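You operate a simulated robot arm through the tools that you are given. There is no shell and no other tool.

You run a simulated two-armed robot. Do the job below in one go: nothing can be reset, and whatever is moved stays where it is left.

Task
Wipe up the spill on the table top with the wipe and put it back.

It is judged by the outcome, as a careful person would: the job done as asked, and still so three seconds after it is handed in. It fails if anything else is knocked over, pushed out of place, dropped, spilled or broken.

Robot
Two 7-joint arms with two-finger parallel grippers on one trunk, on a base that moves. Base frame: it is fixed to the floor where the robot stands at the start and does not move with it; the origin is under the middle of the robot, x ahead of it, y to its left, z up. Readings come in mm, degrees, newtons and seconds.
The left shoulder is at the start at [50, 165, 1030], the right one opposite. With the tool pointing down near the work surface each hand reaches from about 240 to 700 mm from the robot's upright axis, wherever it stands, measured 20 degrees to its own side. Places, roughly: wipe [-1500, -1250, 750]. Payload 3.91 kg a hand.
The tool frame of a hand sits at the grasp point between the pads (the TCP): z along the fingers, y along the line on which they close. The tips reach 30 mm beyond it. The gripper opens to 110 mm. The fingers are 20 mm wide and 10 mm thick; the gripper's body (48 by 112 mm) begins 55 mm behind the TCP.
Orientation is told as [roll, pitch, yaw] about the base's x, y, z axes, in that order, counted from this pose: with the fingers straight down and closing along the base's y, the tool's x points along the base's -x, its y along +y and its z along -z.

Tools
- The arms move only by the tool step_arm. It takes "left_steps", "right_steps" or both (then of equal length, played together; a hand with none holds still); each is text: rows parted by semicolons, each of 7 numbers parted by spaces: the turn, a rotation vector about the base's x, y, z in units of 5 degrees (1.0 is 5 degrees), then the shift along the base's x, y, z in units of 50 mm (1.0 is 50 mm), then the finger opening in mm, from 0 to 110. In form: ax ay az tx ty tz gripper; .... A call has 1 to 20 rows; each row shifts and turns the commanded pose from where the row before left it. A call with a number of a shift or a turn outside -1 to 1 is refused whole. A row lasts 0.2 s, in which the tool goes at most 50 mm and 8.6 degrees; a call with a longer step from one row to the next is refused whole, and so is a gripper value outside its range. Where a pose cannot be reached the arm comes as near as it can. A force on the tool above 40 N (or 10 N above the force at the start of the call, whichever is more), or a blocked arm, ends the call early, and 0.2 s more pass. Each finger travels about 45 mm/s and halts on what it meets, pressing with about 31 N; the grip force reading is that of the motor and also rises with nothing between the fingers. The clock runs only during rows and for 0.2 s after the last one: add rows that do not move to give the fingers time. It gives the time, the measured TCP pose, the force on the tool (base axes), the opening and the grip force at its end, in the units of the frame above (readings bear some noise), with the torque about the TCP (base axes, N m) and any sound that the robot's microphone picked up.
- Cameras (640 x 400 px; columns grow to the right, rows downward): "scene" is now at [125.7, -13.9, 1210.7]; the picture's right is [0.03, -1.00, 0.00], its down [-0.49, -0.02, -0.87] and it looks along [0.87, 0.03, -0.49] (base axes); focal length 254 px, centre (320, 200). "left" rides on the left gripper at [72, -17, -103] in its tool frame; the picture's right is [0.23, 0.97, 0.00], its down [-0.76, 0.18, -0.62] and it looks along [-0.61, 0.14, 0.78] (tool axes); focal length 222 px, centre (320, 200). "right" rides on the right gripper at [72, 17, -103] in its tool frame; the picture's right is [-0.23, 0.97, 0.00], its down [-0.76, -0.18, -0.62] and it looks along [-0.61, -0.14, 0.78] (tool axes); focal length 222 px, centre (320, 200). There is no depth. A picture from a camera that has moved, and an enlarged one, comes with that camera's place and axes in the base frame and with its lens. The place of the scene camera against the robot may be out by one fixed shift of up to 25 mm in any direction.
- camera(camera): a new picture of that camera. The clock stands still meanwhile.
- move_column(by): slides the trunk up (or, below 0, down) by that many mm; the arms and the scene camera ride with it, the base frame stays. It gives what a move gives, with no picture.
- drive_base(legs): drives the robot by 1 to 6 legs, each [ahead, left, turn to the left] in mm, mm and degrees, along the robot's own axes; the way and the turn of a leg run together, so that a leg with both is an arc; at most 1500 mm and 180 degrees a leg. The arms and the cameras ride along, it lands a little off, and it stops where it bumps. It gives what a move gives.
- turn_head(pan, tilt): turns the head with the scene camera to pan (to the left, within 80 degrees either way) and tilt (down, from -29 to 69), counted from straight ahead of the robot. It gives what a move gives.
- enlarge(camera, box): a new picture of the part [left, top, right, bottom] of that camera's present view, enlarged. The clock stands still meanwhile.
- job_done(): hands the job in; it is judged then, once.

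Nothing tells you exact positions but the pictures and the camera data. Unless the task says otherwise, let go and move clear before handing in.

The tools are called after "Request:" as a command line: name --argument value ..., lists and objects as JSON in quotes. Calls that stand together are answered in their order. step_arm: Moves the arms, as the interface text tells. Its arguments: {"type":"object","properties":{"left_steps":{"type":"string"},"right_steps":{"type":"string"}},"required":[]} The other tools are called the same way: move_column (by) moves the trunk up or down; drive_base (legs) drives the base; turn_head (pan, tilt) turns the head that bears the scene camera; camera (camera) takes a picture; enlarge (camera, box) takes an enlarged picture of a part of a camera's view; job_done () hands the job in.

At the start:

```text
clock: 0.0
left_ee_pos: [547.0, 192.1, 963.1]
left_tcp_rot: [0.1, 0.0, 0.1]
left_ft_force: [0.6, 0.2, -0.8]
left_ft_torque: [-0.06, -0.01, -0.04]
left_gripper_width: 109.8
left_grasp_force: 0.1
right_ee_pos: [512.8, -262.2, 1000.6]
right_tcp_rot: [0.0, 0.0, 0.0]
right_ft_force: [0.0, -0.6, 0.3]
right_ft_torque: [0.01, 0.0, 0.03]
right_gripper_width: 110.0
right_grasp_force: 0.0
trunk travel left (down, up): [-250.0, 253.0]
robot x, y, heading: [1.8, 2.0, 0.2]
head pan, tilt (commanded): [1.8, 29.6]
```

scene: 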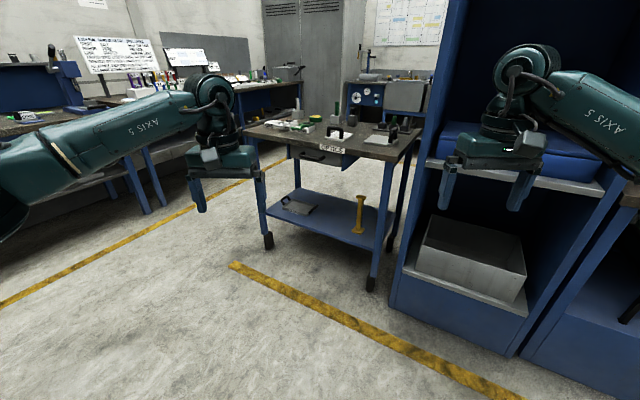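
right: 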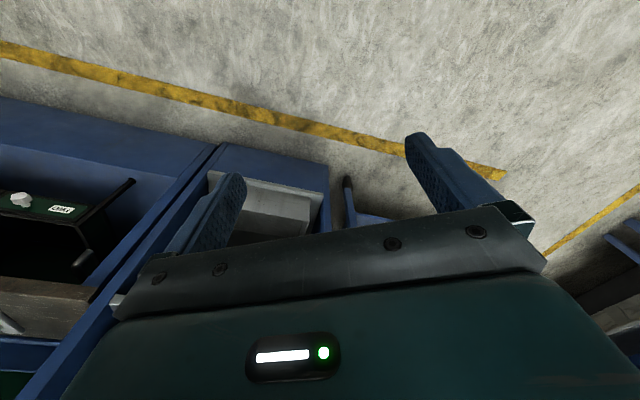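
left: 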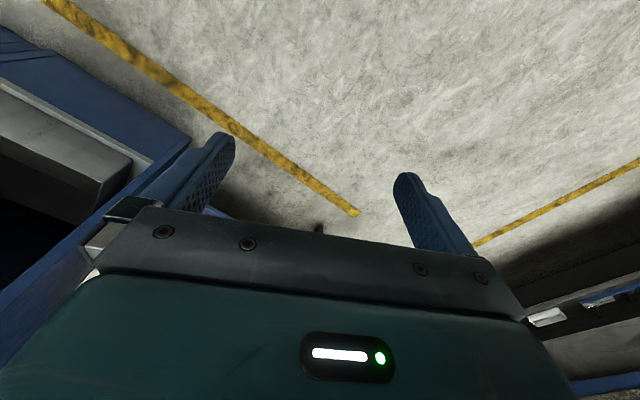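

I see a workshop with a small table ahead, a shelf unit to the right and benches to the left. The wipe should be behind me on the right, so I look around with the head first.

Request:
turn_head --pan -80 --tilt 25

Request:
camera --camera "scene"

Request:
turn_head --pan 80 --tilt 25

Request:
camera --camera "scene"

```text
clock: 1.6
left_ee_pos: [547.2, 191.4, 963.9]
left_tcp_rot: [0.0, 0.0, 0.2]
left_ft_force: [0.0, 0.1, 0.8]
left_ft_torque: [-0.02, -0.03, -0.02]
left_gripper_width: 110.1
left_grasp_force: 0.0
right_ee_pos: [513.3, -263.7, 1000.8]
right_tcp_rot: [0.0, 0.0, 0.0]
right_ft_force: [-0.1, 0.1, 0.6]
right_ft_torque: [0.01, 0.03, 0.01]
right_gripper_width: 110.2
right_grasp_force: 0.0
trunk travel left (down, up): [-250.0, 253.0]
robot x, y, heading: [-1.9, 0.0, 0.1]
head pan, tilt (commanded): [-80.0, 25.0]
```

```text
taken
camera scene: at [51.2, -107.5, 1218.0], right [-0.98, -0.17, 0.0], down [-0.07, 0.42, -0.91], along [0.16, -0.89, -0.42], focal length 254 px, centre (320, 200)
```

scene: 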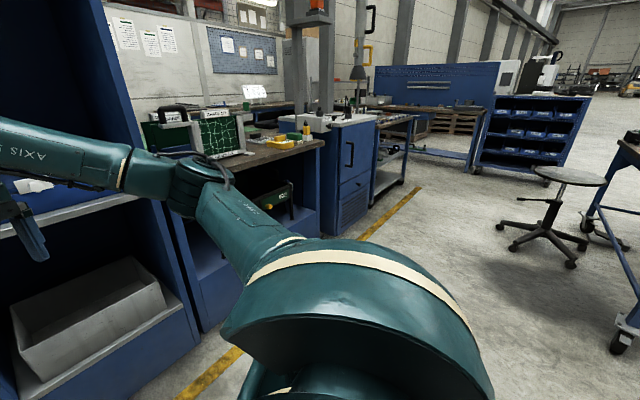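

```text
clock: 4.0
left_ee_pos: [546.5, 192.4, 962.4]
left_tcp_rot: [0.0, -0.1, 0.1]
left_ft_force: [0.1, -0.1, 0.5]
left_ft_torque: [-0.01, 0.05, 0.05]
left_gripper_width: 109.8
left_grasp_force: 0.0
right_ee_pos: [514.8, -263.1, 1000.7]
right_tcp_rot: [0.1, -0.1, 0.1]
right_ft_force: [0.1, 0.1, -0.3]
right_ft_torque: [0.03, -0.01, 0.0]
right_gripper_width: 110.0
right_grasp_force: 0.0
trunk travel left (down, up): [-250.0, 253.0]
robot x, y, heading: [1.6, 1.8, 0.2]
head pan, tilt (commanded): [80.0, 25.0]
```

```text
taken
camera scene: at [51.1, 73.9, 1218.0], right [0.98, -0.17, 0.0], down [-0.07, -0.42, -0.91], along [0.16, 0.89, -0.42], focal length 254 px, centre (320, 200)
```

scene: 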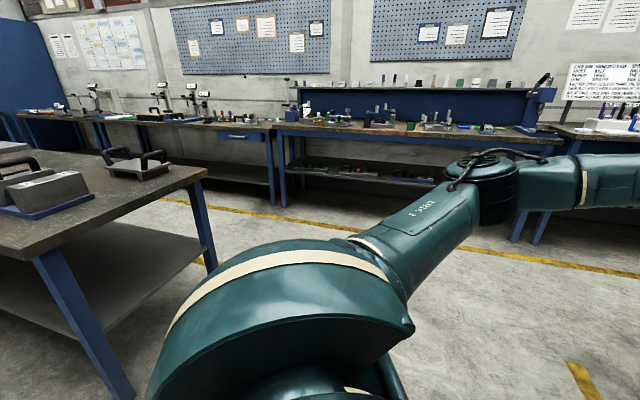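

The floor to my right is open and the table with the wipe seems to be behind me on the right. I turn in place partway and look.

Request:
turn_head --pan -60 --tilt 25

Request:
drive_base --legs '[[0, 0, -70]]'

Request:
camera --camera "scene"

```text
clock: 6.2
left_ee_pos: [547.1, 192.4, 963.3]
left_tcp_rot: [0.0, 0.0, 0.2]
left_ft_force: [-0.2, -1.1, 1.5]
left_ft_torque: [0.01, -0.01, -0.03]
left_gripper_width: 110.1
left_grasp_force: 0.0
right_ee_pos: [513.8, -262.1, 1000.0]
right_tcp_rot: [0.0, 0.0, 0.0]
right_ft_force: [0.2, -0.7, 1.0]
right_ft_torque: [0.02, -0.03, 0.02]
right_gripper_width: 110.1
right_grasp_force: 0.0
trunk travel left (down, up): [-250.0, 253.0]
robot x, y, heading: [-0.9, 4.7, 0.1]
head pan, tilt (commanded): [-60.0, 25.0]
```

```text
clock: 9.7
left_ee_pos: [363.9, -451.0, 964.4]
left_tcp_rot: [0.0, 0.0, -70.3]
left_ft_force: [-0.1, 0.0, -0.2]
left_ft_torque: [0.0, 0.01, -0.01]
left_gripper_width: 110.2
left_grasp_force: 0.0
right_ee_pos: [-74.6, -571.2, 999.8]
right_tcp_rot: [0.0, 0.0, -70.4]
right_ft_force: [-0.3, -0.1, 0.0]
right_ft_torque: [-0.03, 0.01, 0.03]
right_gripper_width: 109.9
right_grasp_force: 0.0
trunk travel left (down, up): [-250.0, 253.0]
robot x, y, heading: [1.6, -2.0, -70.3]
head pan, tilt (commanded): [-60.0, 25.0]
```

```text
taken
camera scene: at [-44.1, -114.6, 1218.0], right [-0.76, 0.65, 0.0], down [0.27, 0.32, -0.91], along [-0.59, -0.69, -0.42], focal length 254 px, centre (320, 200)
```

scene: 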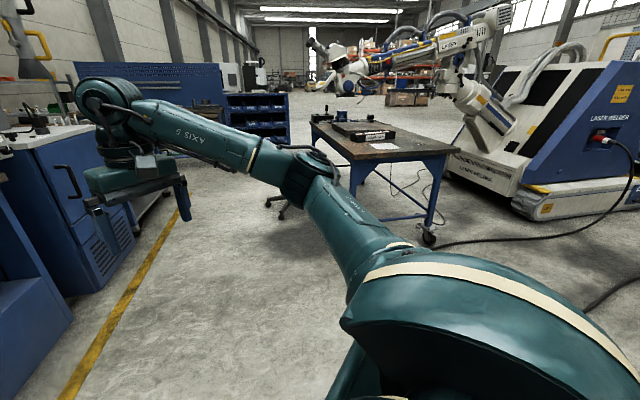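

The table near [-1500, -1250] is now in view with some items on it. I keep turning to face it.

Request:
drive_base --legs '[[0, 0, -70]]'

Request:
turn_head --pan 0 --tilt 25

Request:
camera --camera "scene"

Request:
enlarge --camera "scene" --box '[220, 80, 420, 205]'

```text
clock: 13.2
left_ee_pos: [-313.2, -488.7, 963.5]
left_tcp_rot: [0.1, 0.1, -142.0]
left_ft_force: [0.0, 0.1, -0.3]
left_ft_torque: [-0.03, 0.0, 0.01]
left_gripper_width: 110.1
left_grasp_force: 0.0
right_ee_pos: [-566.6, -109.4, 999.8]
right_tcp_rot: [0.0, 0.0, -142.2]
right_ft_force: [0.7, 0.0, 0.4]
right_ft_torque: [-0.01, 0.0, 0.0]
right_gripper_width: 110.3
right_grasp_force: 0.0
trunk travel left (down, up): [-250.0, 253.0]
robot x, y, heading: [1.9, 1.4, -141.9]
head pan, tilt (commanded): [-60.0, 25.0]
```

```text
clock: 14.5
left_ee_pos: [-312.9, -487.7, 964.8]
left_tcp_rot: [0.0, 0.0, -142.0]
left_ft_force: [-0.5, -0.2, 0.6]
left_ft_torque: [-0.03, 0.01, -0.03]
left_gripper_width: 110.0
left_grasp_force: 0.2
right_ee_pos: [-566.2, -108.3, 1000.6]
right_tcp_rot: [0.1, 0.0, -142.1]
right_ft_force: [-0.8, 0.3, 0.5]
right_ft_torque: [0.0, -0.03, -0.01]
right_gripper_width: 109.9
right_grasp_force: 0.1
trunk travel left (down, up): [-250.0, 253.0]
robot x, y, heading: [1.6, -1.1, -141.9]
head pan, tilt (commanded): [0.0, 25.0]
```

```text
taken
camera scene: at [-90.0, -91.4, 1218.0], right [-0.61, 0.79, 0.0], down [0.33, 0.26, -0.91], along [-0.71, -0.56, -0.42], focal length 254 px, centre (320, 200)
```

scene: 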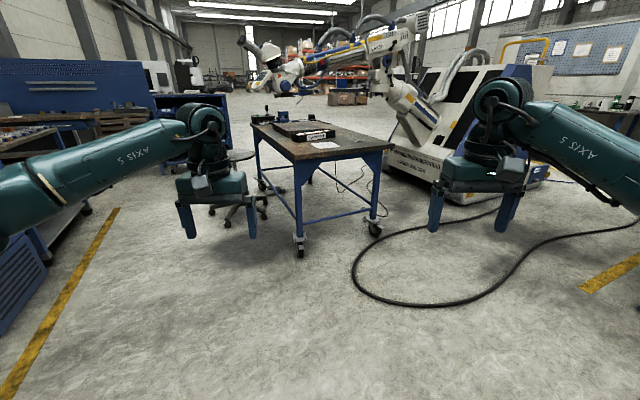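

```text
3.20 times, centred on (320, 142) of scene
camera zoom: at [-90.0, -91.4, 1218.0], right [-0.61, 0.79, 0.0], down [0.33, 0.26, -0.91], along [-0.71, -0.56, -0.42], focal length 813 px, centre (320, 384)
```

zoom: 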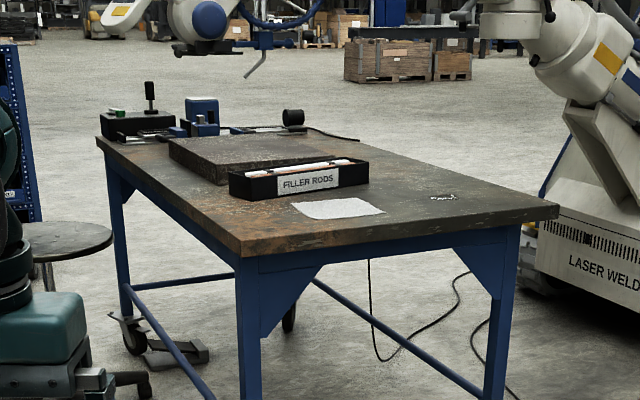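

I see a white sheet lying flat on the table next to the "FILLER RODS" tray, probably the wipe, and a small spot further right that may be the spill. I enlarge the view to check.

Request:
enlarge --camera "scene" --box '[290, 120, 400, 170]'

Request:
enlarge --camera "scene" --box '[240, 95, 350, 155]'

Request:
enlarge --camera "scene" --box '[260, 190, 560, 330]'

```text
5.82 times, centred on (345, 145) of scene
camera zoom: at [-90.0, -91.4, 1218.0], right [-0.61, 0.79, 0.0], down [0.33, 0.26, -0.91], along [-0.71, -0.56, -0.42], focal length 1478 px, centre (174, 520)
```

zoom: 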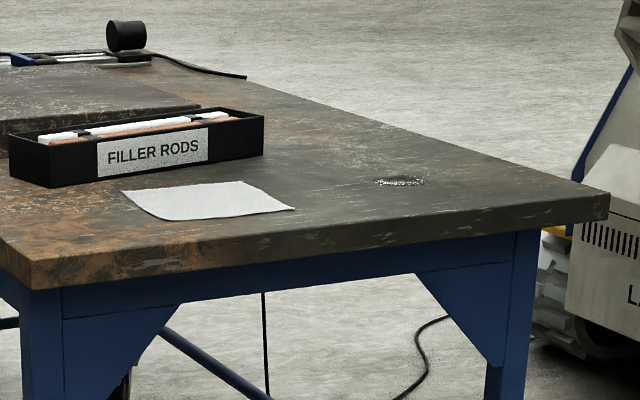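

```text
5.82 times, centred on (295, 125) of scene
camera zoom: at [-90.0, -91.4, 1218.0], right [-0.61, 0.79, 0.0], down [0.33, 0.26, -0.91], along [-0.71, -0.56, -0.42], focal length 1478 px, centre (466, 636)
```

zoom: 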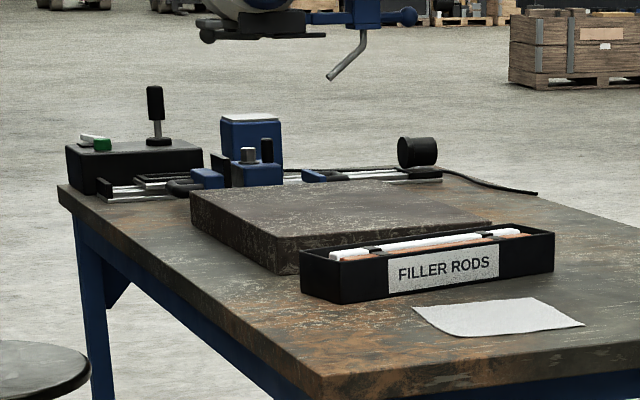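

```text
2.13 times, centred on (410, 260) of scene
camera zoom: at [-90.0, -91.4, 1218.0], right [-0.61, 0.79, 0.0], down [0.33, 0.26, -0.91], along [-0.71, -0.56, -0.42], focal length 542 px, centre (128, 72)
```

zoom: 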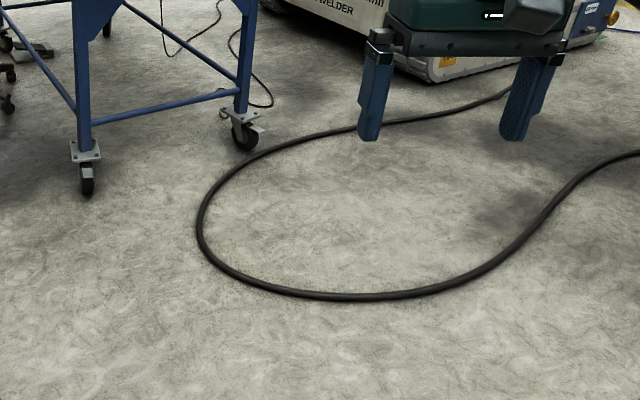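

The spill is a small glossy puddle right of the white wipe on this table. Before driving I check the area to my right for clearance, and look down at the base.

Request:
turn_head --pan -60 --tilt 30

Request:
camera --camera "scene"

Request:
turn_head --pan 0 --tilt 69

Request:
camera --camera "scene"

```text
clock: 15.8
left_ee_pos: [-313.5, -488.6, 963.5]
left_tcp_rot: [0.0, 0.1, -141.9]
left_ft_force: [0.9, -0.1, -0.4]
left_ft_torque: [-0.04, -0.01, -0.02]
left_gripper_width: 110.0
left_grasp_force: 0.0
right_ee_pos: [-566.1, -109.0, 1001.1]
right_tcp_rot: [0.0, 0.0, -142.1]
right_ft_force: [-0.6, -0.6, -0.5]
right_ft_torque: [0.0, 0.0, -0.04]
right_gripper_width: 110.2
right_grasp_force: 0.0
trunk travel left (down, up): [-250.0, 253.0]
robot x, y, heading: [2.8, 0.6, -142.1]
head pan, tilt (commanded): [-60.0, 30.0]
```

```text
taken
camera scene: at [-101.2, -1.0, 1210.1], right [0.37, 0.93, 0.0], down [0.46, -0.19, -0.87], along [-0.8, 0.32, -0.5], focal length 254 px, centre (320, 200)
```

scene: 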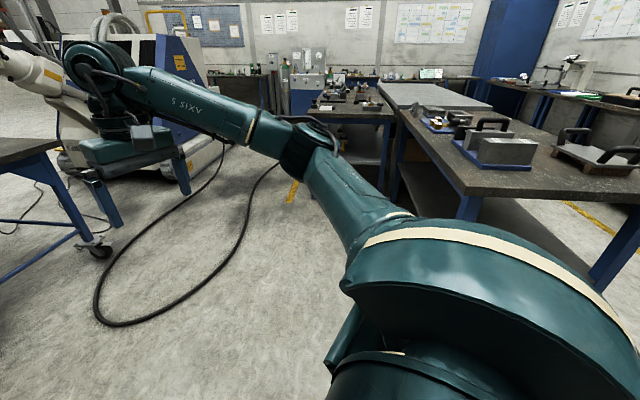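

```text
clock: 17.1
left_ee_pos: [-314.4, -488.1, 964.2]
left_tcp_rot: [0.0, -0.1, -142.0]
left_ft_force: [-0.1, 0.5, 0.0]
left_ft_torque: [0.0, -0.02, 0.01]
left_gripper_width: 110.2
left_grasp_force: 0.0
right_ee_pos: [-566.0, -108.1, 1001.1]
right_tcp_rot: [-0.1, -0.1, -142.1]
right_ft_force: [-0.6, 0.1, -0.6]
right_ft_torque: [-0.01, 0.0, -0.02]
right_gripper_width: 109.8
right_grasp_force: 0.1
trunk travel left (down, up): [-250.0, 253.0]
robot x, y, heading: [-0.4, -0.5, -142.2]
head pan, tilt (commanded): [0.0, 68.8]
```

```text
taken
camera scene: at [-61.4, -69.2, 1158.6], right [-0.61, 0.79, 0.0], down [0.74, 0.57, -0.36], along [-0.29, -0.22, -0.93], focal length 254 px, centre (320, 200)
```

scene: 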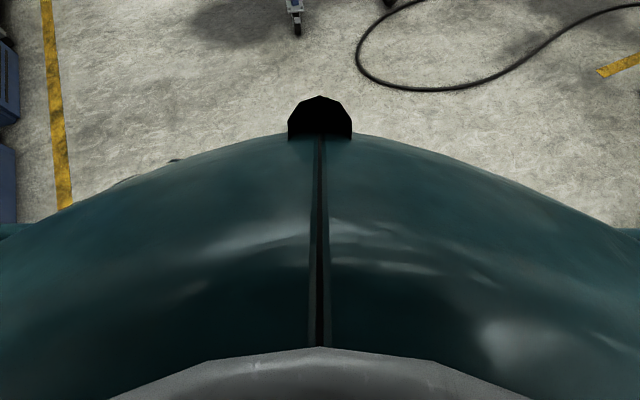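

The route to the near edge of the wipe table is clear apart from a cable lying on the floor. I drive to a staging spot before the near edge and turn to face the edge squarely.

Request:
drive_base --legs '[[1100, -480, 0], [0, 0, 25]]'

Request:
turn_head --pan 0 --tilt 40

Request:
camera --camera "scene"

```text
clock: 24.5
left_ee_pos: [-1236.6, -871.6, 964.3]
left_tcp_rot: [0.1, 0.0, -116.9]
left_ft_force: [-0.3, -0.3, 0.1]
left_ft_torque: [0.02, 0.0, 0.0]
left_gripper_width: 110.1
left_grasp_force: 0.1
right_ee_pos: [-1626.3, -636.6, 1000.2]
right_tcp_rot: [0.1, -0.1, -117.0]
right_ft_force: [-0.4, 0.2, -0.5]
right_ft_torque: [0.0, -0.02, -0.01]
right_gripper_width: 109.8
right_grasp_force: 0.1
trunk travel left (down, up): [-250.0, 253.0]
robot x, y, heading: [-1160.6, -296.7, -117.0]
head pan, tilt (commanded): [0.0, 68.8]
```

```text
clock: 25.4
left_ee_pos: [-1236.7, -870.9, 963.9]
left_tcp_rot: [0.0, -0.1, -117.0]
left_ft_force: [-0.7, -0.5, 0.6]
left_ft_torque: [0.01, 0.02, -0.01]
left_gripper_width: 109.9
left_grasp_force: 0.2
right_ee_pos: [-1626.6, -635.8, 1002.7]
right_tcp_rot: [0.0, 0.0, -116.9]
right_ft_force: [1.3, 1.2, 0.0]
right_ft_torque: [0.0, 0.0, 0.01]
right_gripper_width: 110.0
right_grasp_force: 0.0
trunk travel left (down, up): [-250.0, 253.0]
robot x, y, heading: [-1160.4, -300.8, -117.1]
head pan, tilt (commanded): [0.0, 40.0]
```

```text
taken
camera scene: at [-1205.8, -415.5, 1194.6], right [-0.89, 0.45, 0.0], down [0.29, 0.57, -0.77], along [-0.35, -0.68, -0.64], focal length 254 px, centre (320, 200)
```

scene: 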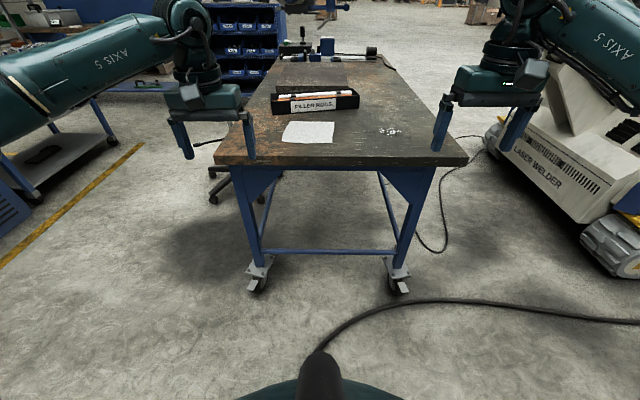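

The robot now faces the table squarely; the wipe lies about 1075 mm ahead of my axis slightly left, and the spill about 1085 mm ahead and 270 mm right. I move closer in a straight line.

Request:
drive_base --legs '[[400, 0, 0]]'

Request:
camera --camera "scene"

Request:
camera --camera "left"

Request:
camera --camera "right"

```text
clock: 27.9
left_ee_pos: [-1417.0, -1223.9, 963.3]
left_tcp_rot: [0.0, 0.0, -116.9]
left_ft_force: [-1.0, -0.8, 1.0]
left_ft_torque: [0.01, 0.02, -0.03]
left_gripper_width: 110.4
left_grasp_force: 0.0
right_ee_pos: [-1807.0, -988.5, 1000.9]
right_tcp_rot: [0.0, 0.0, -117.0]
right_ft_force: [0.0, 0.7, -0.1]
right_ft_torque: [-0.03, 0.01, 0.0]
right_gripper_width: 109.9
right_grasp_force: 0.0
trunk travel left (down, up): [-250.0, 253.0]
robot x, y, heading: [-1340.3, -649.3, -117.1]
head pan, tilt (commanded): [0.0, 40.0]
```

```text
taken
camera scene: at [-1385.7, -768.8, 1194.7], right [-0.89, 0.45, 0.0], down [0.29, 0.57, -0.77], along [-0.35, -0.68, -0.64], focal length 254 px, centre (320, 200)
```

scene: 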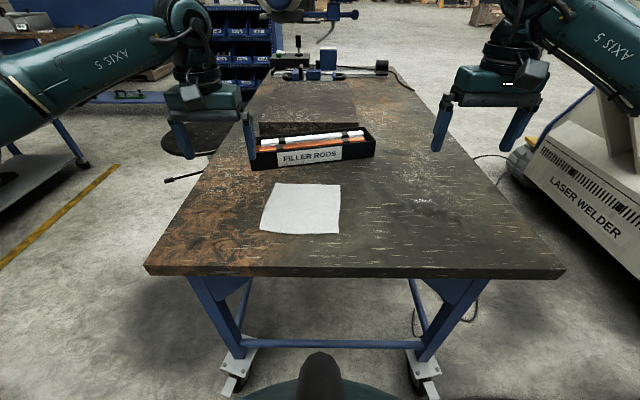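

```text
taken
camera left: at [-1400.1, -1152.2, 1066.3], right [0.97, -0.24, 0.0], down [-0.19, -0.76, 0.62], along [-0.15, -0.61, -0.78], focal length 222 px, centre (320, 200)
```

left: 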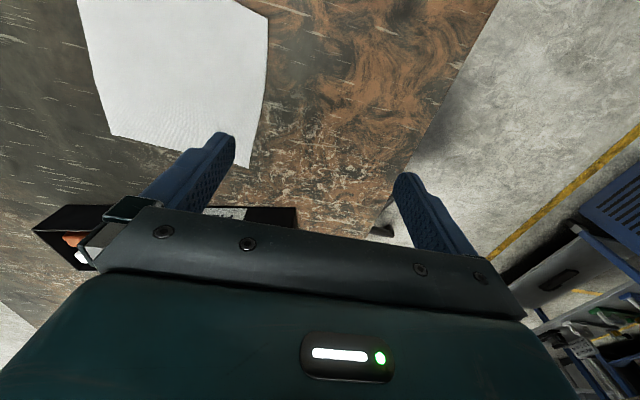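

```text
taken
camera right: at [-1759.4, -931.6, 1104.5], right [0.76, -0.65, 0.0], down [-0.5, -0.6, 0.62], along [-0.4, -0.48, -0.78], focal length 222 px, centre (320, 200)
```

right: 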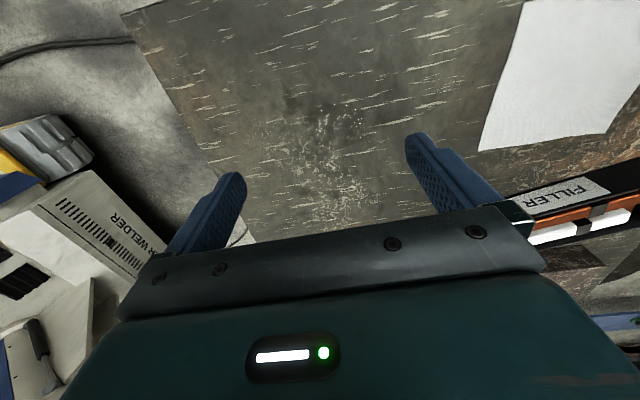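

The stereo from the two hand cameras puts the table top at about z = 805 mm, the wipe ~165 mm square centred roughly 565 mm ahead of my axis. I look more closely at the wipe and the spill.

Request:
enlarge --camera "scene" --box '[240, 160, 370, 250]'

Request:
enlarge --camera "scene" --box '[370, 150, 500, 250]'

Request:
enlarge --camera "right" --box '[240, 50, 440, 200]'

Request:
enlarge --camera "right" --box '[440, 0, 640, 160]'

Request:
enlarge --camera "left" --box '[60, 0, 300, 200]'

```text
4.44 times, centred on (305, 205) of scene
camera zoom: at [-1385.7, -768.8, 1194.7], right [-0.89, 0.45, 0.0], down [0.29, 0.57, -0.77], along [-0.35, -0.68, -0.64], focal length 1129 px, centre (387, 178)
```

zoom: 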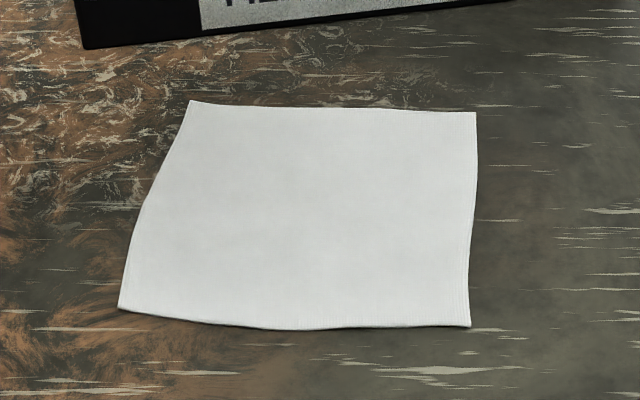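

```text
4.00 times, centred on (435, 200) of scene
camera zoom: at [-1385.7, -768.8, 1194.7], right [-0.89, 0.45, 0.0], down [0.29, 0.57, -0.77], along [-0.35, -0.68, -0.64], focal length 1016 px, centre (-140, 200)
```

zoom: 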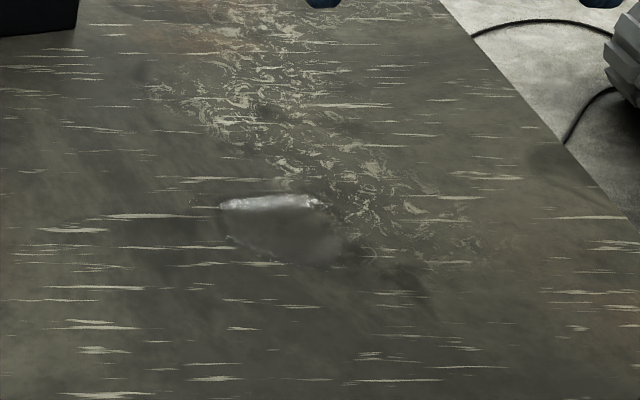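

```text
2.67 times, centred on (340, 125) of right
camera zoom: at [-1759.4, -931.6, 1104.5], right [0.76, -0.65, 0.0], down [-0.5, -0.6, 0.62], along [-0.4, -0.48, -0.78], focal length 592 px, centre (267, 400)
```

zoom: 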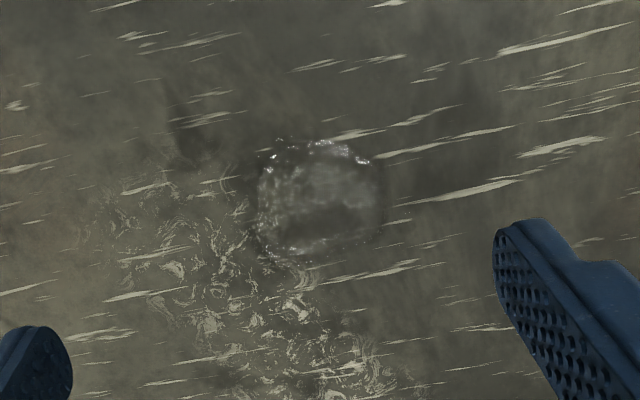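

```text
2.50 times, centred on (540, 80) of right
camera zoom: at [-1759.4, -931.6, 1104.5], right [0.76, -0.65, 0.0], down [-0.5, -0.6, 0.62], along [-0.4, -0.48, -0.78], focal length 555 px, centre (-230, 500)
```

zoom: 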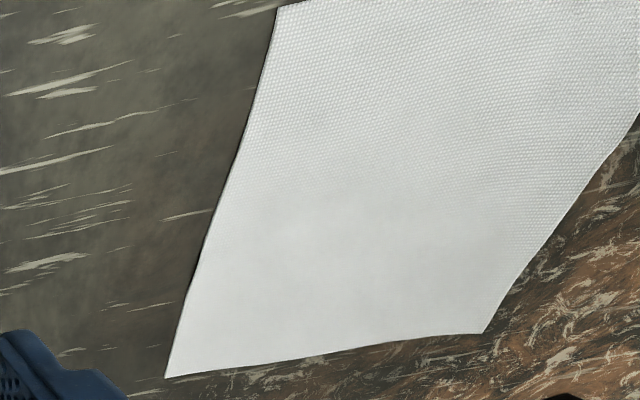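

```text
2.00 times, centred on (180, 100) of left
camera zoom: at [-1400.1, -1152.2, 1066.3], right [0.97, -0.24, 0.0], down [-0.19, -0.76, 0.62], along [-0.15, -0.61, -0.78], focal length 444 px, centre (600, 400)
```

zoom: 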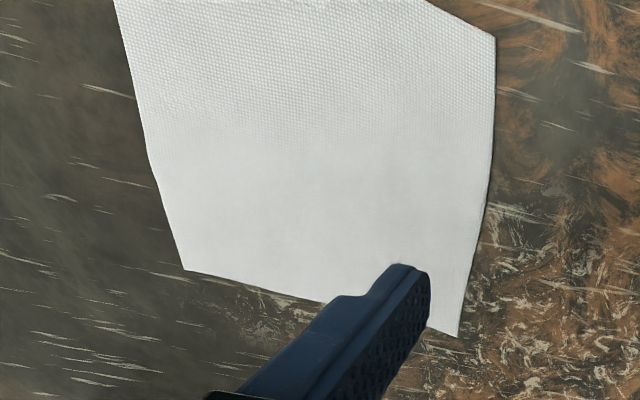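

The spill is a clear puddle about 65 mm across at roughly (-1809, -1034), and the flat sheet is centred near (-1561, -1167) on a top at z≈805. I move the left hand aside and bring the right hand above the wipe, fingers partly closed to press on it flat.

Request:
step_arm --left_steps "0 0 0 0.8 -0.41 0.3 110; 0 0 0 0.8 -0.41 0.3 110; 0 0 0 0.8 -0.41 0.3 110; 0 0 0 0.5 -0.25 0.1 110; 0 0 0 0 0 0 110; 0 0 0 0 0 0 110; 0 0 0 0 0 0 110; 0 0 0 0 0 0 110" --right_steps "0 0 0 0 0 0 70; 0 0 0 0.703 -0.51 0 70; 0 0 0 0.703 -0.51 0 70; 0 0 0 0.703 -0.51 0 70; 0 0 0 0.703 -0.51 0 70; 0 0 0 0.703 -0.51 0 70; 0 0 0 0.703 -0.51 0 70; 0 0 0 0.703 -0.51 0 70"

Request:
camera --camera "right"

Request:
camera --camera "scene"

```text
clock: 29.7
left_ee_pos: [-1269.2, -1298.8, 1014.5]
left_tcp_rot: [0.0, 0.1, -116.9]
left_ft_force: [-0.2, -0.2, 0.3]
left_ft_torque: [0.01, -0.02, -0.03]
left_gripper_width: 110.1
left_grasp_force: 0.0
right_ee_pos: [-1560.3, -1165.8, 1001.8]
right_tcp_rot: [0.0, -0.1, -116.9]
right_ft_force: [0.1, 0.1, -0.2]
right_ft_torque: [0.02, -0.03, -0.01]
right_gripper_width: 70.1
right_grasp_force: 0.1
trunk travel left (down, up): [-250.0, 253.0]
robot x, y, heading: [-1342.4, -650.5, -117.1]
head pan, tilt (commanded): [0.0, 40.0]
```

```text
taken
camera right: at [-1512.4, -1109.1, 1105.8], right [0.76, -0.64, 0.0], down [-0.5, -0.6, 0.62], along [-0.4, -0.48, -0.78], focal length 222 px, centre (320, 200)
```

right: 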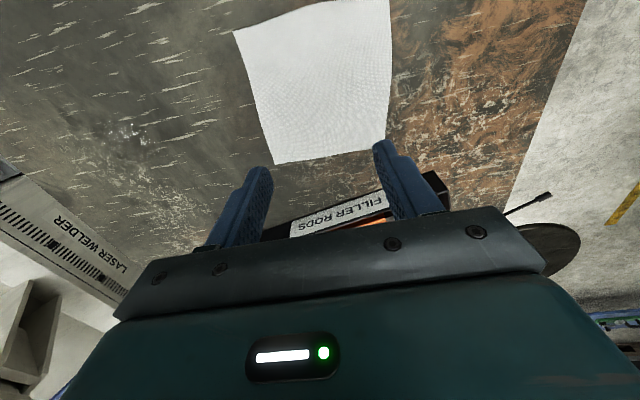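

```text
taken
camera scene: at [-1384.9, -768.8, 1194.7], right [-0.89, 0.45, 0.0], down [0.29, 0.57, -0.77], along [-0.35, -0.68, -0.64], focal length 254 px, centre (320, 200)
```

scene: 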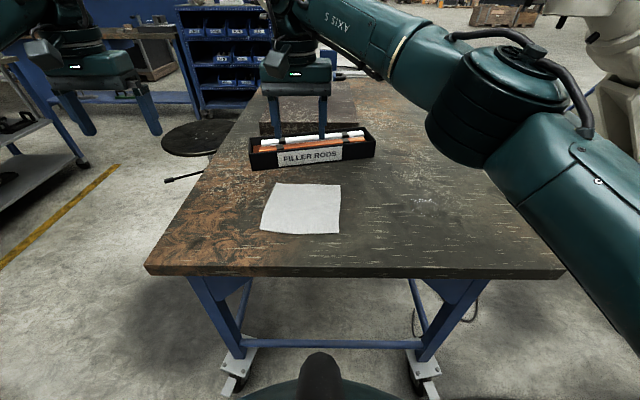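

The right hand is directly above the wipe and nothing was disturbed. I lower it to just above the sheet and look.

Request:
step_arm --right_steps "0 0 0 0 0 -0.7 70; 0 0 0 0 0 -0.7 70; 0 0 0 0 0 -0.7 70; 0 0 0 0 0 -0.7 70; 0 0 0 0 0 0 70"

Request:
camera --camera "right"

Request:
camera --camera "scene"

```text
clock: 30.9
left_ee_pos: [-1270.5, -1297.5, 1015.1]
left_tcp_rot: [0.0, 0.1, -116.9]
left_ft_force: [0.3, -0.1, 0.1]
left_ft_torque: [0.03, 0.0, 0.01]
left_gripper_width: 109.7
left_grasp_force: 0.1
right_ee_pos: [-1560.0, -1166.2, 858.0]
right_tcp_rot: [0.0, 0.0, -117.0]
right_ft_force: [-0.2, 0.5, 0.0]
right_ft_torque: [-0.03, 0.03, 0.0]
right_gripper_width: 70.0
right_grasp_force: 0.1
trunk travel left (down, up): [-250.0, 253.0]
robot x, y, heading: [-1336.9, -648.1, -116.8]
head pan, tilt (commanded): [0.0, 40.0]
```

```text
taken
camera right: at [-1513.6, -1109.2, 963.1], right [0.76, -0.64, 0.0], down [-0.5, -0.6, 0.62], along [-0.4, -0.48, -0.78], focal length 222 px, centre (320, 200)
```

right: 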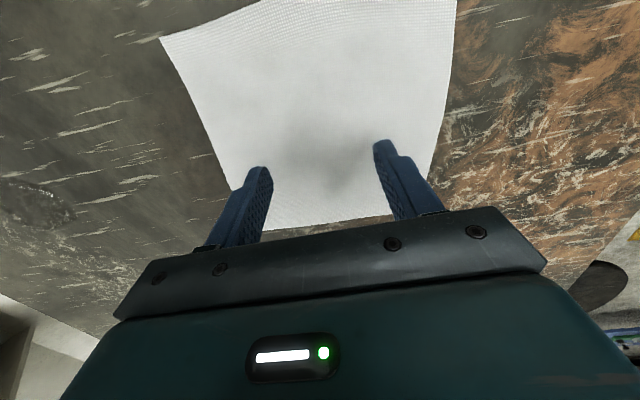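

```text
taken
camera scene: at [-1385.6, -768.6, 1194.7], right [-0.89, 0.45, 0.0], down [0.29, 0.57, -0.77], along [-0.35, -0.68, -0.64], focal length 254 px, centre (320, 200)
```

scene: 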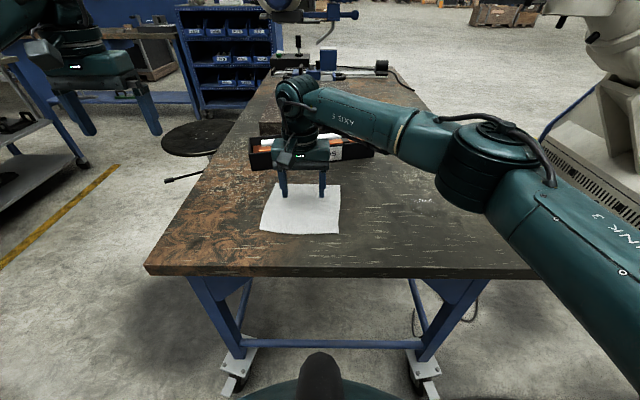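

The fingertips are just above the middle of the sheet. I lower gently and feel for contact.

Request:
step_arm --right_steps "0 0 0 0 0 -0.1 70; 0 0 0 0 0 -0.1 70; 0 0 0 0 0 -0.1 70; 0 0 0 0 0 0 70; 0 0 0 0 0 0 70"

Request:
step_arm --right_steps "0 0 0 0 0 -0.04 70; 0 0 0 0 0 -0.04 70; 0 0 0 0 0 0 70"

```text
clock: 32.1
left_ee_pos: [-1271.0, -1298.1, 1014.5]
left_tcp_rot: [0.0, 0.0, -116.9]
left_ft_force: [0.3, 1.0, 0.1]
left_ft_torque: [-0.01, 0.0, 0.02]
left_gripper_width: 109.8
left_grasp_force: 0.0
right_ee_pos: [-1559.2, -1165.6, 845.2]
right_tcp_rot: [0.0, 0.0, -116.9]
right_ft_force: [-0.1, 0.3, -0.3]
right_ft_torque: [-0.01, 0.01, -0.01]
right_gripper_width: 69.9
right_grasp_force: 0.0
trunk travel left (down, up): [-250.0, 253.0]
robot x, y, heading: [-1344.7, -649.5, -117.3]
head pan, tilt (commanded): [0.0, 40.0]
```

```text
clock: 32.9
left_ee_pos: [-1271.0, -1298.2, 1014.5]
left_tcp_rot: [-0.1, 0.0, -116.9]
left_ft_force: [-0.1, -0.1, -0.4]
left_ft_torque: [-0.01, 0.04, -0.01]
left_gripper_width: 109.7
left_grasp_force: 0.1
right_ee_pos: [-1560.1, -1166.1, 841.6]
right_tcp_rot: [0.0, 0.0, -117.0]
right_ft_force: [-0.2, -0.4, -0.1]
right_ft_torque: [-0.03, 0.01, 0.03]
right_gripper_width: 70.1
right_grasp_force: 0.1
trunk travel left (down, up): [-250.0, 253.0]
robot x, y, heading: [-1341.6, -647.8, -117.1]
head pan, tilt (commanded): [0.0, 40.0]
```

Request:
step_arm --right_steps "0 0 0 0 0 -0.04 70; 0 0 0 0 0 -0.02 70; 0 0 0 0 0 0 70"

Request:
camera --camera "right"

```text
clock: 33.7
left_ee_pos: [-1271.8, -1298.1, 1015.2]
left_tcp_rot: [0.0, 0.0, -116.9]
left_ft_force: [0.7, 0.1, 0.3]
left_ft_torque: [0.01, 0.0, -0.01]
left_gripper_width: 109.8
left_grasp_force: 0.0
right_ee_pos: [-1560.7, -1165.8, 838.9]
right_tcp_rot: [0.0, 0.0, -116.9]
right_ft_force: [0.6, -0.3, 0.2]
right_ft_torque: [0.01, 0.02, 0.03]
right_gripper_width: 69.9
right_grasp_force: 0.1
trunk travel left (down, up): [-250.0, 253.0]
robot x, y, heading: [-1339.0, -648.3, -117.3]
head pan, tilt (commanded): [0.0, 40.0]
```

```text
taken
camera right: at [-1513.6, -1109.6, 942.0], right [0.76, -0.65, 0.0], down [-0.5, -0.6, 0.62], along [-0.4, -0.48, -0.78], focal length 222 px, centre (320, 200)
```

right: 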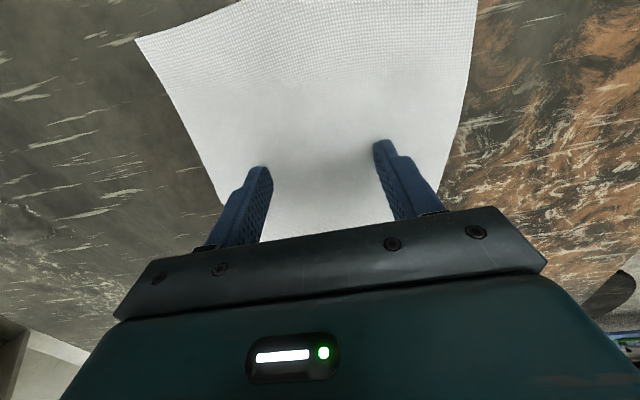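

Still no contact at z = 839; I continue in 1 mm increments.

Request:
step_arm --right_steps "0 0 0 0 0 -0.02 70; 0 0 0 0 0 -0.02 70; 0 0 0 0 0 0 70"

Request:
step_arm --right_steps "0 0 0 0 0 -0.02 70; 0 0 0 0 0 0 70; 0 0 0 0 0 0 70"

Request:
step_arm --right_steps "0 0 0 0 0 -0.02 70; 0 0 0 0 0 0 70; 0 0 0 0 0 0 70"

```text
clock: 34.5
left_ee_pos: [-1269.8, -1297.7, 1014.8]
left_tcp_rot: [0.0, 0.1, -116.9]
left_ft_force: [0.0, -0.7, 0.4]
left_ft_torque: [-0.01, 0.03, 0.01]
left_gripper_width: 110.3
left_grasp_force: 0.0
right_ee_pos: [-1559.5, -1166.8, 837.2]
right_tcp_rot: [0.0, 0.0, -117.0]
right_ft_force: [-0.2, 0.1, -0.1]
right_ft_torque: [0.01, 0.0, 0.01]
right_gripper_width: 70.0
right_grasp_force: 0.0
trunk travel left (down, up): [-250.0, 253.0]
robot x, y, heading: [-1340.8, -649.2, -116.9]
head pan, tilt (commanded): [0.0, 40.0]
```

```text
clock: 35.3
left_ee_pos: [-1270.3, -1297.8, 1014.5]
left_tcp_rot: [0.0, 0.0, -116.8]
left_ft_force: [0.5, 0.0, 0.0]
left_ft_torque: [-0.01, 0.06, 0.02]
left_gripper_width: 110.1
left_grasp_force: 0.0
right_ee_pos: [-1559.3, -1166.4, 835.1]
right_tcp_rot: [0.1, 0.0, -117.0]
right_ft_force: [0.0, -0.3, -0.3]
right_ft_torque: [-0.02, 0.0, 0.02]
right_gripper_width: 70.2
right_grasp_force: 0.0
trunk travel left (down, up): [-250.0, 253.0]
robot x, y, heading: [-1338.9, -649.9, -117.0]
head pan, tilt (commanded): [0.0, 40.0]
```

```text
clock: 36.1
left_ee_pos: [-1272.0, -1298.0, 1015.6]
left_tcp_rot: [-0.2, 0.0, -116.9]
left_ft_force: [1.0, -0.2, 0.3]
left_ft_torque: [0.02, -0.04, -0.01]
left_gripper_width: 110.1
left_grasp_force: 0.1
right_ee_pos: [-1561.0, -1167.1, 833.7]
right_tcp_rot: [0.0, 0.0, -117.0]
right_ft_force: [-0.1, -0.6, -0.9]
right_ft_torque: [0.0, -0.01, -0.01]
right_gripper_width: 70.0
right_grasp_force: 0.0
trunk travel left (down, up): [-250.0, 253.0]
robot x, y, heading: [-1342.3, -650.5, -117.2]
head pan, tilt (commanded): [0.0, 40.0]
```

Request:
step_arm --right_steps "0 0 0 0 0 -0.02 70; 0 0 0 0 0 -0.02 70; 0 0 0 0 0 0 70"

Request:
step_arm --right_steps "0 0 0 0 0 -0.02 70; 0 0 0 0 0 -0.02 70; 0 0 0 0 0 0 70"

Request:
camera --camera "right"

Request:
enlarge --camera "scene" --box '[240, 140, 370, 240]'

```text
clock: 36.9
left_ee_pos: [-1270.0, -1297.5, 1016.0]
left_tcp_rot: [-0.1, 0.0, -116.9]
left_ft_force: [-1.0, 0.4, 0.0]
left_ft_torque: [0.0, 0.02, 0.0]
left_gripper_width: 109.9
left_grasp_force: 0.0
right_ee_pos: [-1560.9, -1165.9, 833.0]
right_tcp_rot: [-0.1, 0.0, -116.9]
right_ft_force: [0.2, 0.2, -0.6]
right_ft_torque: [0.02, 0.0, -0.01]
right_gripper_width: 70.0
right_grasp_force: 0.1
trunk travel left (down, up): [-250.0, 253.0]
robot x, y, heading: [-1339.5, -650.8, -117.1]
head pan, tilt (commanded): [0.0, 40.0]
```

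```text
clock: 37.7
left_ee_pos: [-1270.4, -1297.8, 1015.4]
left_tcp_rot: [0.0, -0.1, -117.0]
left_ft_force: [-0.8, 0.0, -0.2]
left_ft_torque: [0.01, -0.01, 0.01]
left_gripper_width: 109.9
left_grasp_force: 0.0
right_ee_pos: [-1560.9, -1166.4, 830.5]
right_tcp_rot: [0.1, -0.1, -116.9]
right_ft_force: [-0.2, 0.7, 5.9]
right_ft_torque: [0.0, 0.01, 0.0]
right_gripper_width: 70.1
right_grasp_force: 0.1
trunk travel left (down, up): [-250.0, 253.0]
robot x, y, heading: [-1340.5, -651.7, -116.9]
head pan, tilt (commanded): [0.0, 40.0]
```

```text
taken
camera right: at [-1513.0, -1109.3, 935.3], right [0.76, -0.65, 0.0], down [-0.5, -0.6, 0.62], along [-0.4, -0.48, -0.78], focal length 222 px, centre (320, 200)
```

right: 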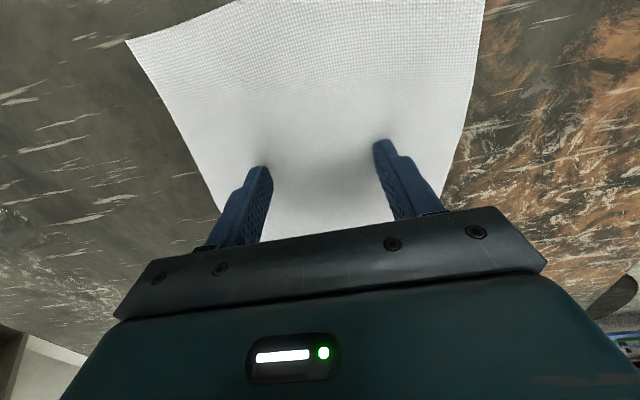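

```text
4.00 times, centred on (305, 190) of scene
camera zoom: at [-1385.4, -768.3, 1194.8], right [-0.89, 0.45, 0.0], down [0.29, 0.57, -0.77], along [-0.35, -0.68, -0.64], focal length 1016 px, centre (380, 240)
```

zoom: 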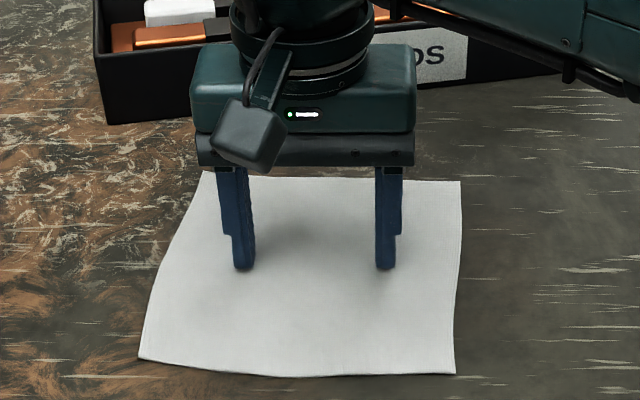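

Contact came at z ≈ 831 with about 6 N, so the sheet's surface is at about z = 801. I press slightly more and test whether the sheet follows a short sideways drag toward the spill.

Request:
step_arm --right_steps "0 0 0 0 0 -0.015 70; 0 0 0 -0.1 0.053 0 70; 0 0 0 -0.1 0.053 0 70; 0 0 0 -0.1 0.053 0 70; 0 0 0 -0.1 0.053 0 70; 0 0 0 0 0 0 70"

Request:
enlarge --camera "scene" --box '[240, 140, 370, 240]'

Request:
camera --camera "right"

```text
clock: 39.1
left_ee_pos: [-1269.5, -1297.2, 1016.3]
left_tcp_rot: [0.0, -0.1, -116.9]
left_ft_force: [-0.5, 0.2, 0.4]
left_ft_torque: [-0.01, 0.0, -0.02]
left_gripper_width: 110.1
left_grasp_force: 0.2
right_ee_pos: [-1580.2, -1156.3, 830.8]
right_tcp_rot: [0.0, -0.1, -117.1]
right_ft_force: [1.9, -0.8, 15.3]
right_ft_torque: [0.05, 0.06, 0.03]
right_gripper_width: 69.5
right_grasp_force: 0.1
trunk travel left (down, up): [-250.0, 253.0]
robot x, y, heading: [-1341.7, -650.7, -116.8]
head pan, tilt (commanded): [0.0, 40.0]
```

```text
4.00 times, centred on (305, 190) of scene
camera zoom: at [-1384.9, -767.6, 1194.9], right [-0.89, 0.45, 0.0], down [0.29, 0.57, -0.77], along [-0.35, -0.68, -0.64], focal length 1016 px, centre (380, 240)
```

zoom: 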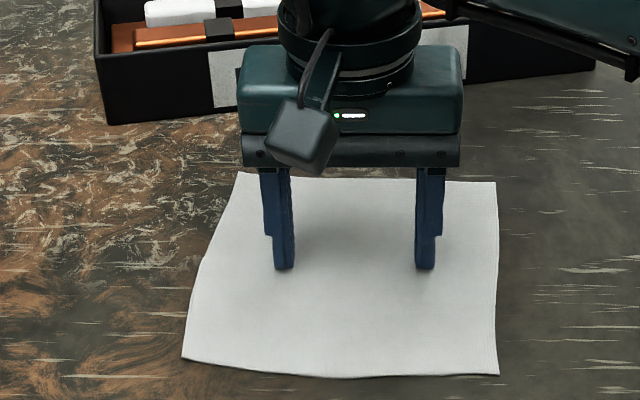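

```text
taken
camera right: at [-1533.1, -1098.4, 935.1], right [0.76, -0.65, 0.0], down [-0.5, -0.6, 0.62], along [-0.4, -0.48, -0.78], focal length 222 px, centre (320, 200)
```

right: 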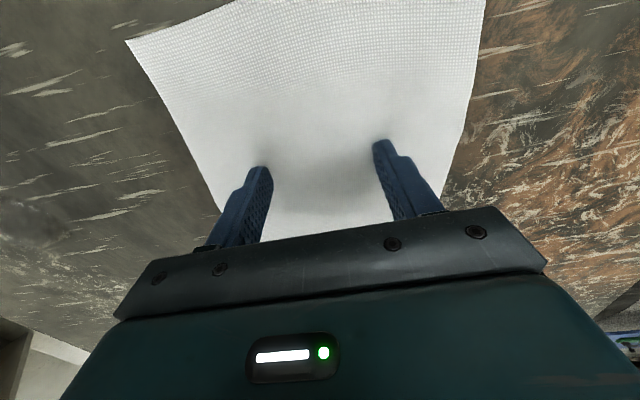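

The sheet follows the fingertips exactly, staying flat (15 N down, only ~2 N drag). I continue dragging it toward the spill.

Request:
step_arm --right_steps "0 0 0 0 0 0.003 70; 0 0 0 -0.287 0.151 0 70; 0 0 0 -0.287 0.151 0 70; 0 0 0 -0.287 0.151 0 70; 0 0 0 -0.287 0.151 0 70; 0 0 0 -0.287 0.151 0 70; 0 0 0 -0.287 0.151 0 70; 0 0 0 -0.287 0.151 0 70; 0 0 0 -0.287 0.151 0 70; 0 0 0 0 0 0 70"

Request:
camera --camera "scene"

Request:
camera --camera "right"

```text
clock: 41.3
left_ee_pos: [-1270.7, -1296.9, 1014.2]
left_tcp_rot: [-0.1, -0.1, -116.8]
left_ft_force: [0.3, 0.5, 0.9]
left_ft_torque: [-0.01, -0.01, -0.02]
left_gripper_width: 110.0
left_grasp_force: 0.1
right_ee_pos: [-1694.9, -1095.0, 832.2]
right_tcp_rot: [0.0, 0.1, -117.0]
right_ft_force: [-0.2, -0.8, 8.2]
right_ft_torque: [-0.07, -0.08, 0.01]
right_gripper_width: 70.1
right_grasp_force: 0.1
trunk travel left (down, up): [-250.0, 253.0]
robot x, y, heading: [-1339.7, -643.8, -116.9]
head pan, tilt (commanded): [0.0, 40.0]
```

```text
taken
camera scene: at [-1385.3, -768.1, 1194.7], right [-0.89, 0.45, 0.0], down [0.29, 0.57, -0.77], along [-0.35, -0.68, -0.64], focal length 254 px, centre (320, 200)
```

scene: 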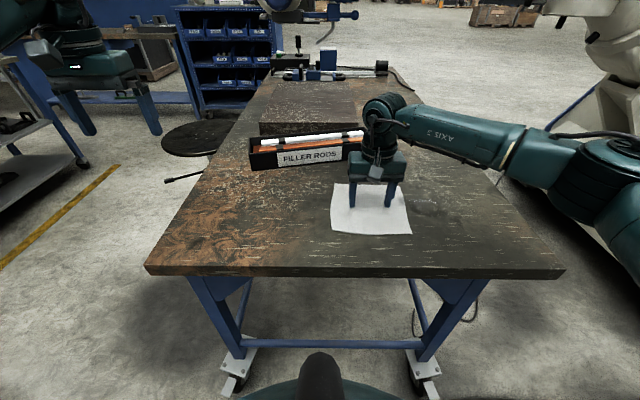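

```text
taken
camera right: at [-1648.0, -1039.1, 935.3], right [0.76, -0.65, 0.0], down [-0.5, -0.6, 0.62], along [-0.4, -0.48, -0.78], focal length 222 px, centre (320, 200)
```

right: 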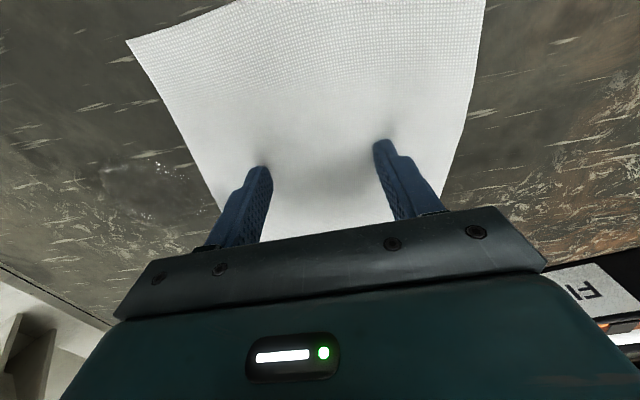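

The puddle is now just ahead of the sheet's right edge, at about (-1803, -1034). I drag the sheet over it, centring the sheet on the puddle.

Request:
step_arm --right_steps "0 0 0 0 0 -0.004 70; 0 0 0 -0.314 0.174 0 70; 0 0 0 -0.314 0.174 0 70; 0 0 0 -0.314 0.174 0 70; 0 0 0 -0.314 0.174 0 70; 0 0 0 -0.314 0.174 0 70; 0 0 0 -0.314 0.174 0 70; 0 0 0 -0.314 0.174 0 70; 0 0 0 0 0 0 70"

Request:
camera --camera "scene"

Request:
camera --camera "right"

```text
clock: 43.3
left_ee_pos: [-1270.8, -1298.4, 1015.2]
left_tcp_rot: [0.1, -0.1, -116.9]
left_ft_force: [0.8, 0.5, 0.0]
left_ft_torque: [-0.01, 0.0, 0.01]
left_gripper_width: 110.3
left_grasp_force: 0.1
right_ee_pos: [-1805.6, -1034.6, 831.7]
right_tcp_rot: [0.0, -0.1, -117.0]
right_ft_force: [2.8, -2.3, 14.3]
right_ft_torque: [-0.15, -0.27, -0.03]
right_gripper_width: 70.1
right_grasp_force: 0.1
trunk travel left (down, up): [-250.0, 253.0]
robot x, y, heading: [-1341.7, -649.7, -117.0]
head pan, tilt (commanded): [0.0, 40.0]
```

```text
taken
camera scene: at [-1384.4, -767.8, 1194.9], right [-0.89, 0.45, 0.0], down [0.29, 0.57, -0.77], along [-0.35, -0.68, -0.64], focal length 254 px, centre (320, 200)
```

scene: 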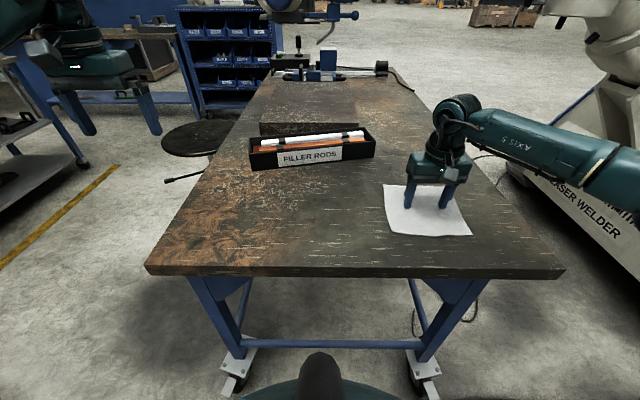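

```text
taken
camera right: at [-1757.9, -977.8, 935.2], right [0.76, -0.65, 0.0], down [-0.5, -0.6, 0.62], along [-0.4, -0.48, -0.78], focal length 222 px, centre (320, 200)
```

right: 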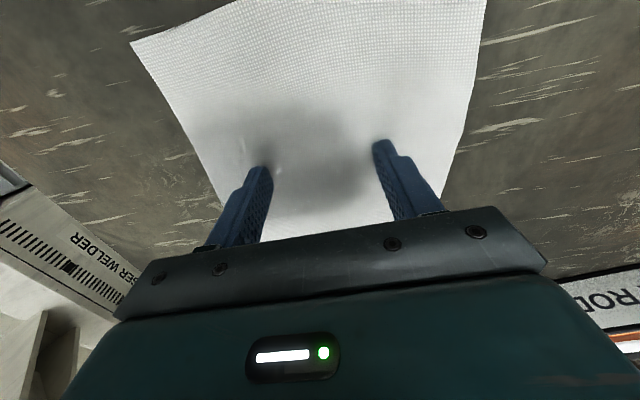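

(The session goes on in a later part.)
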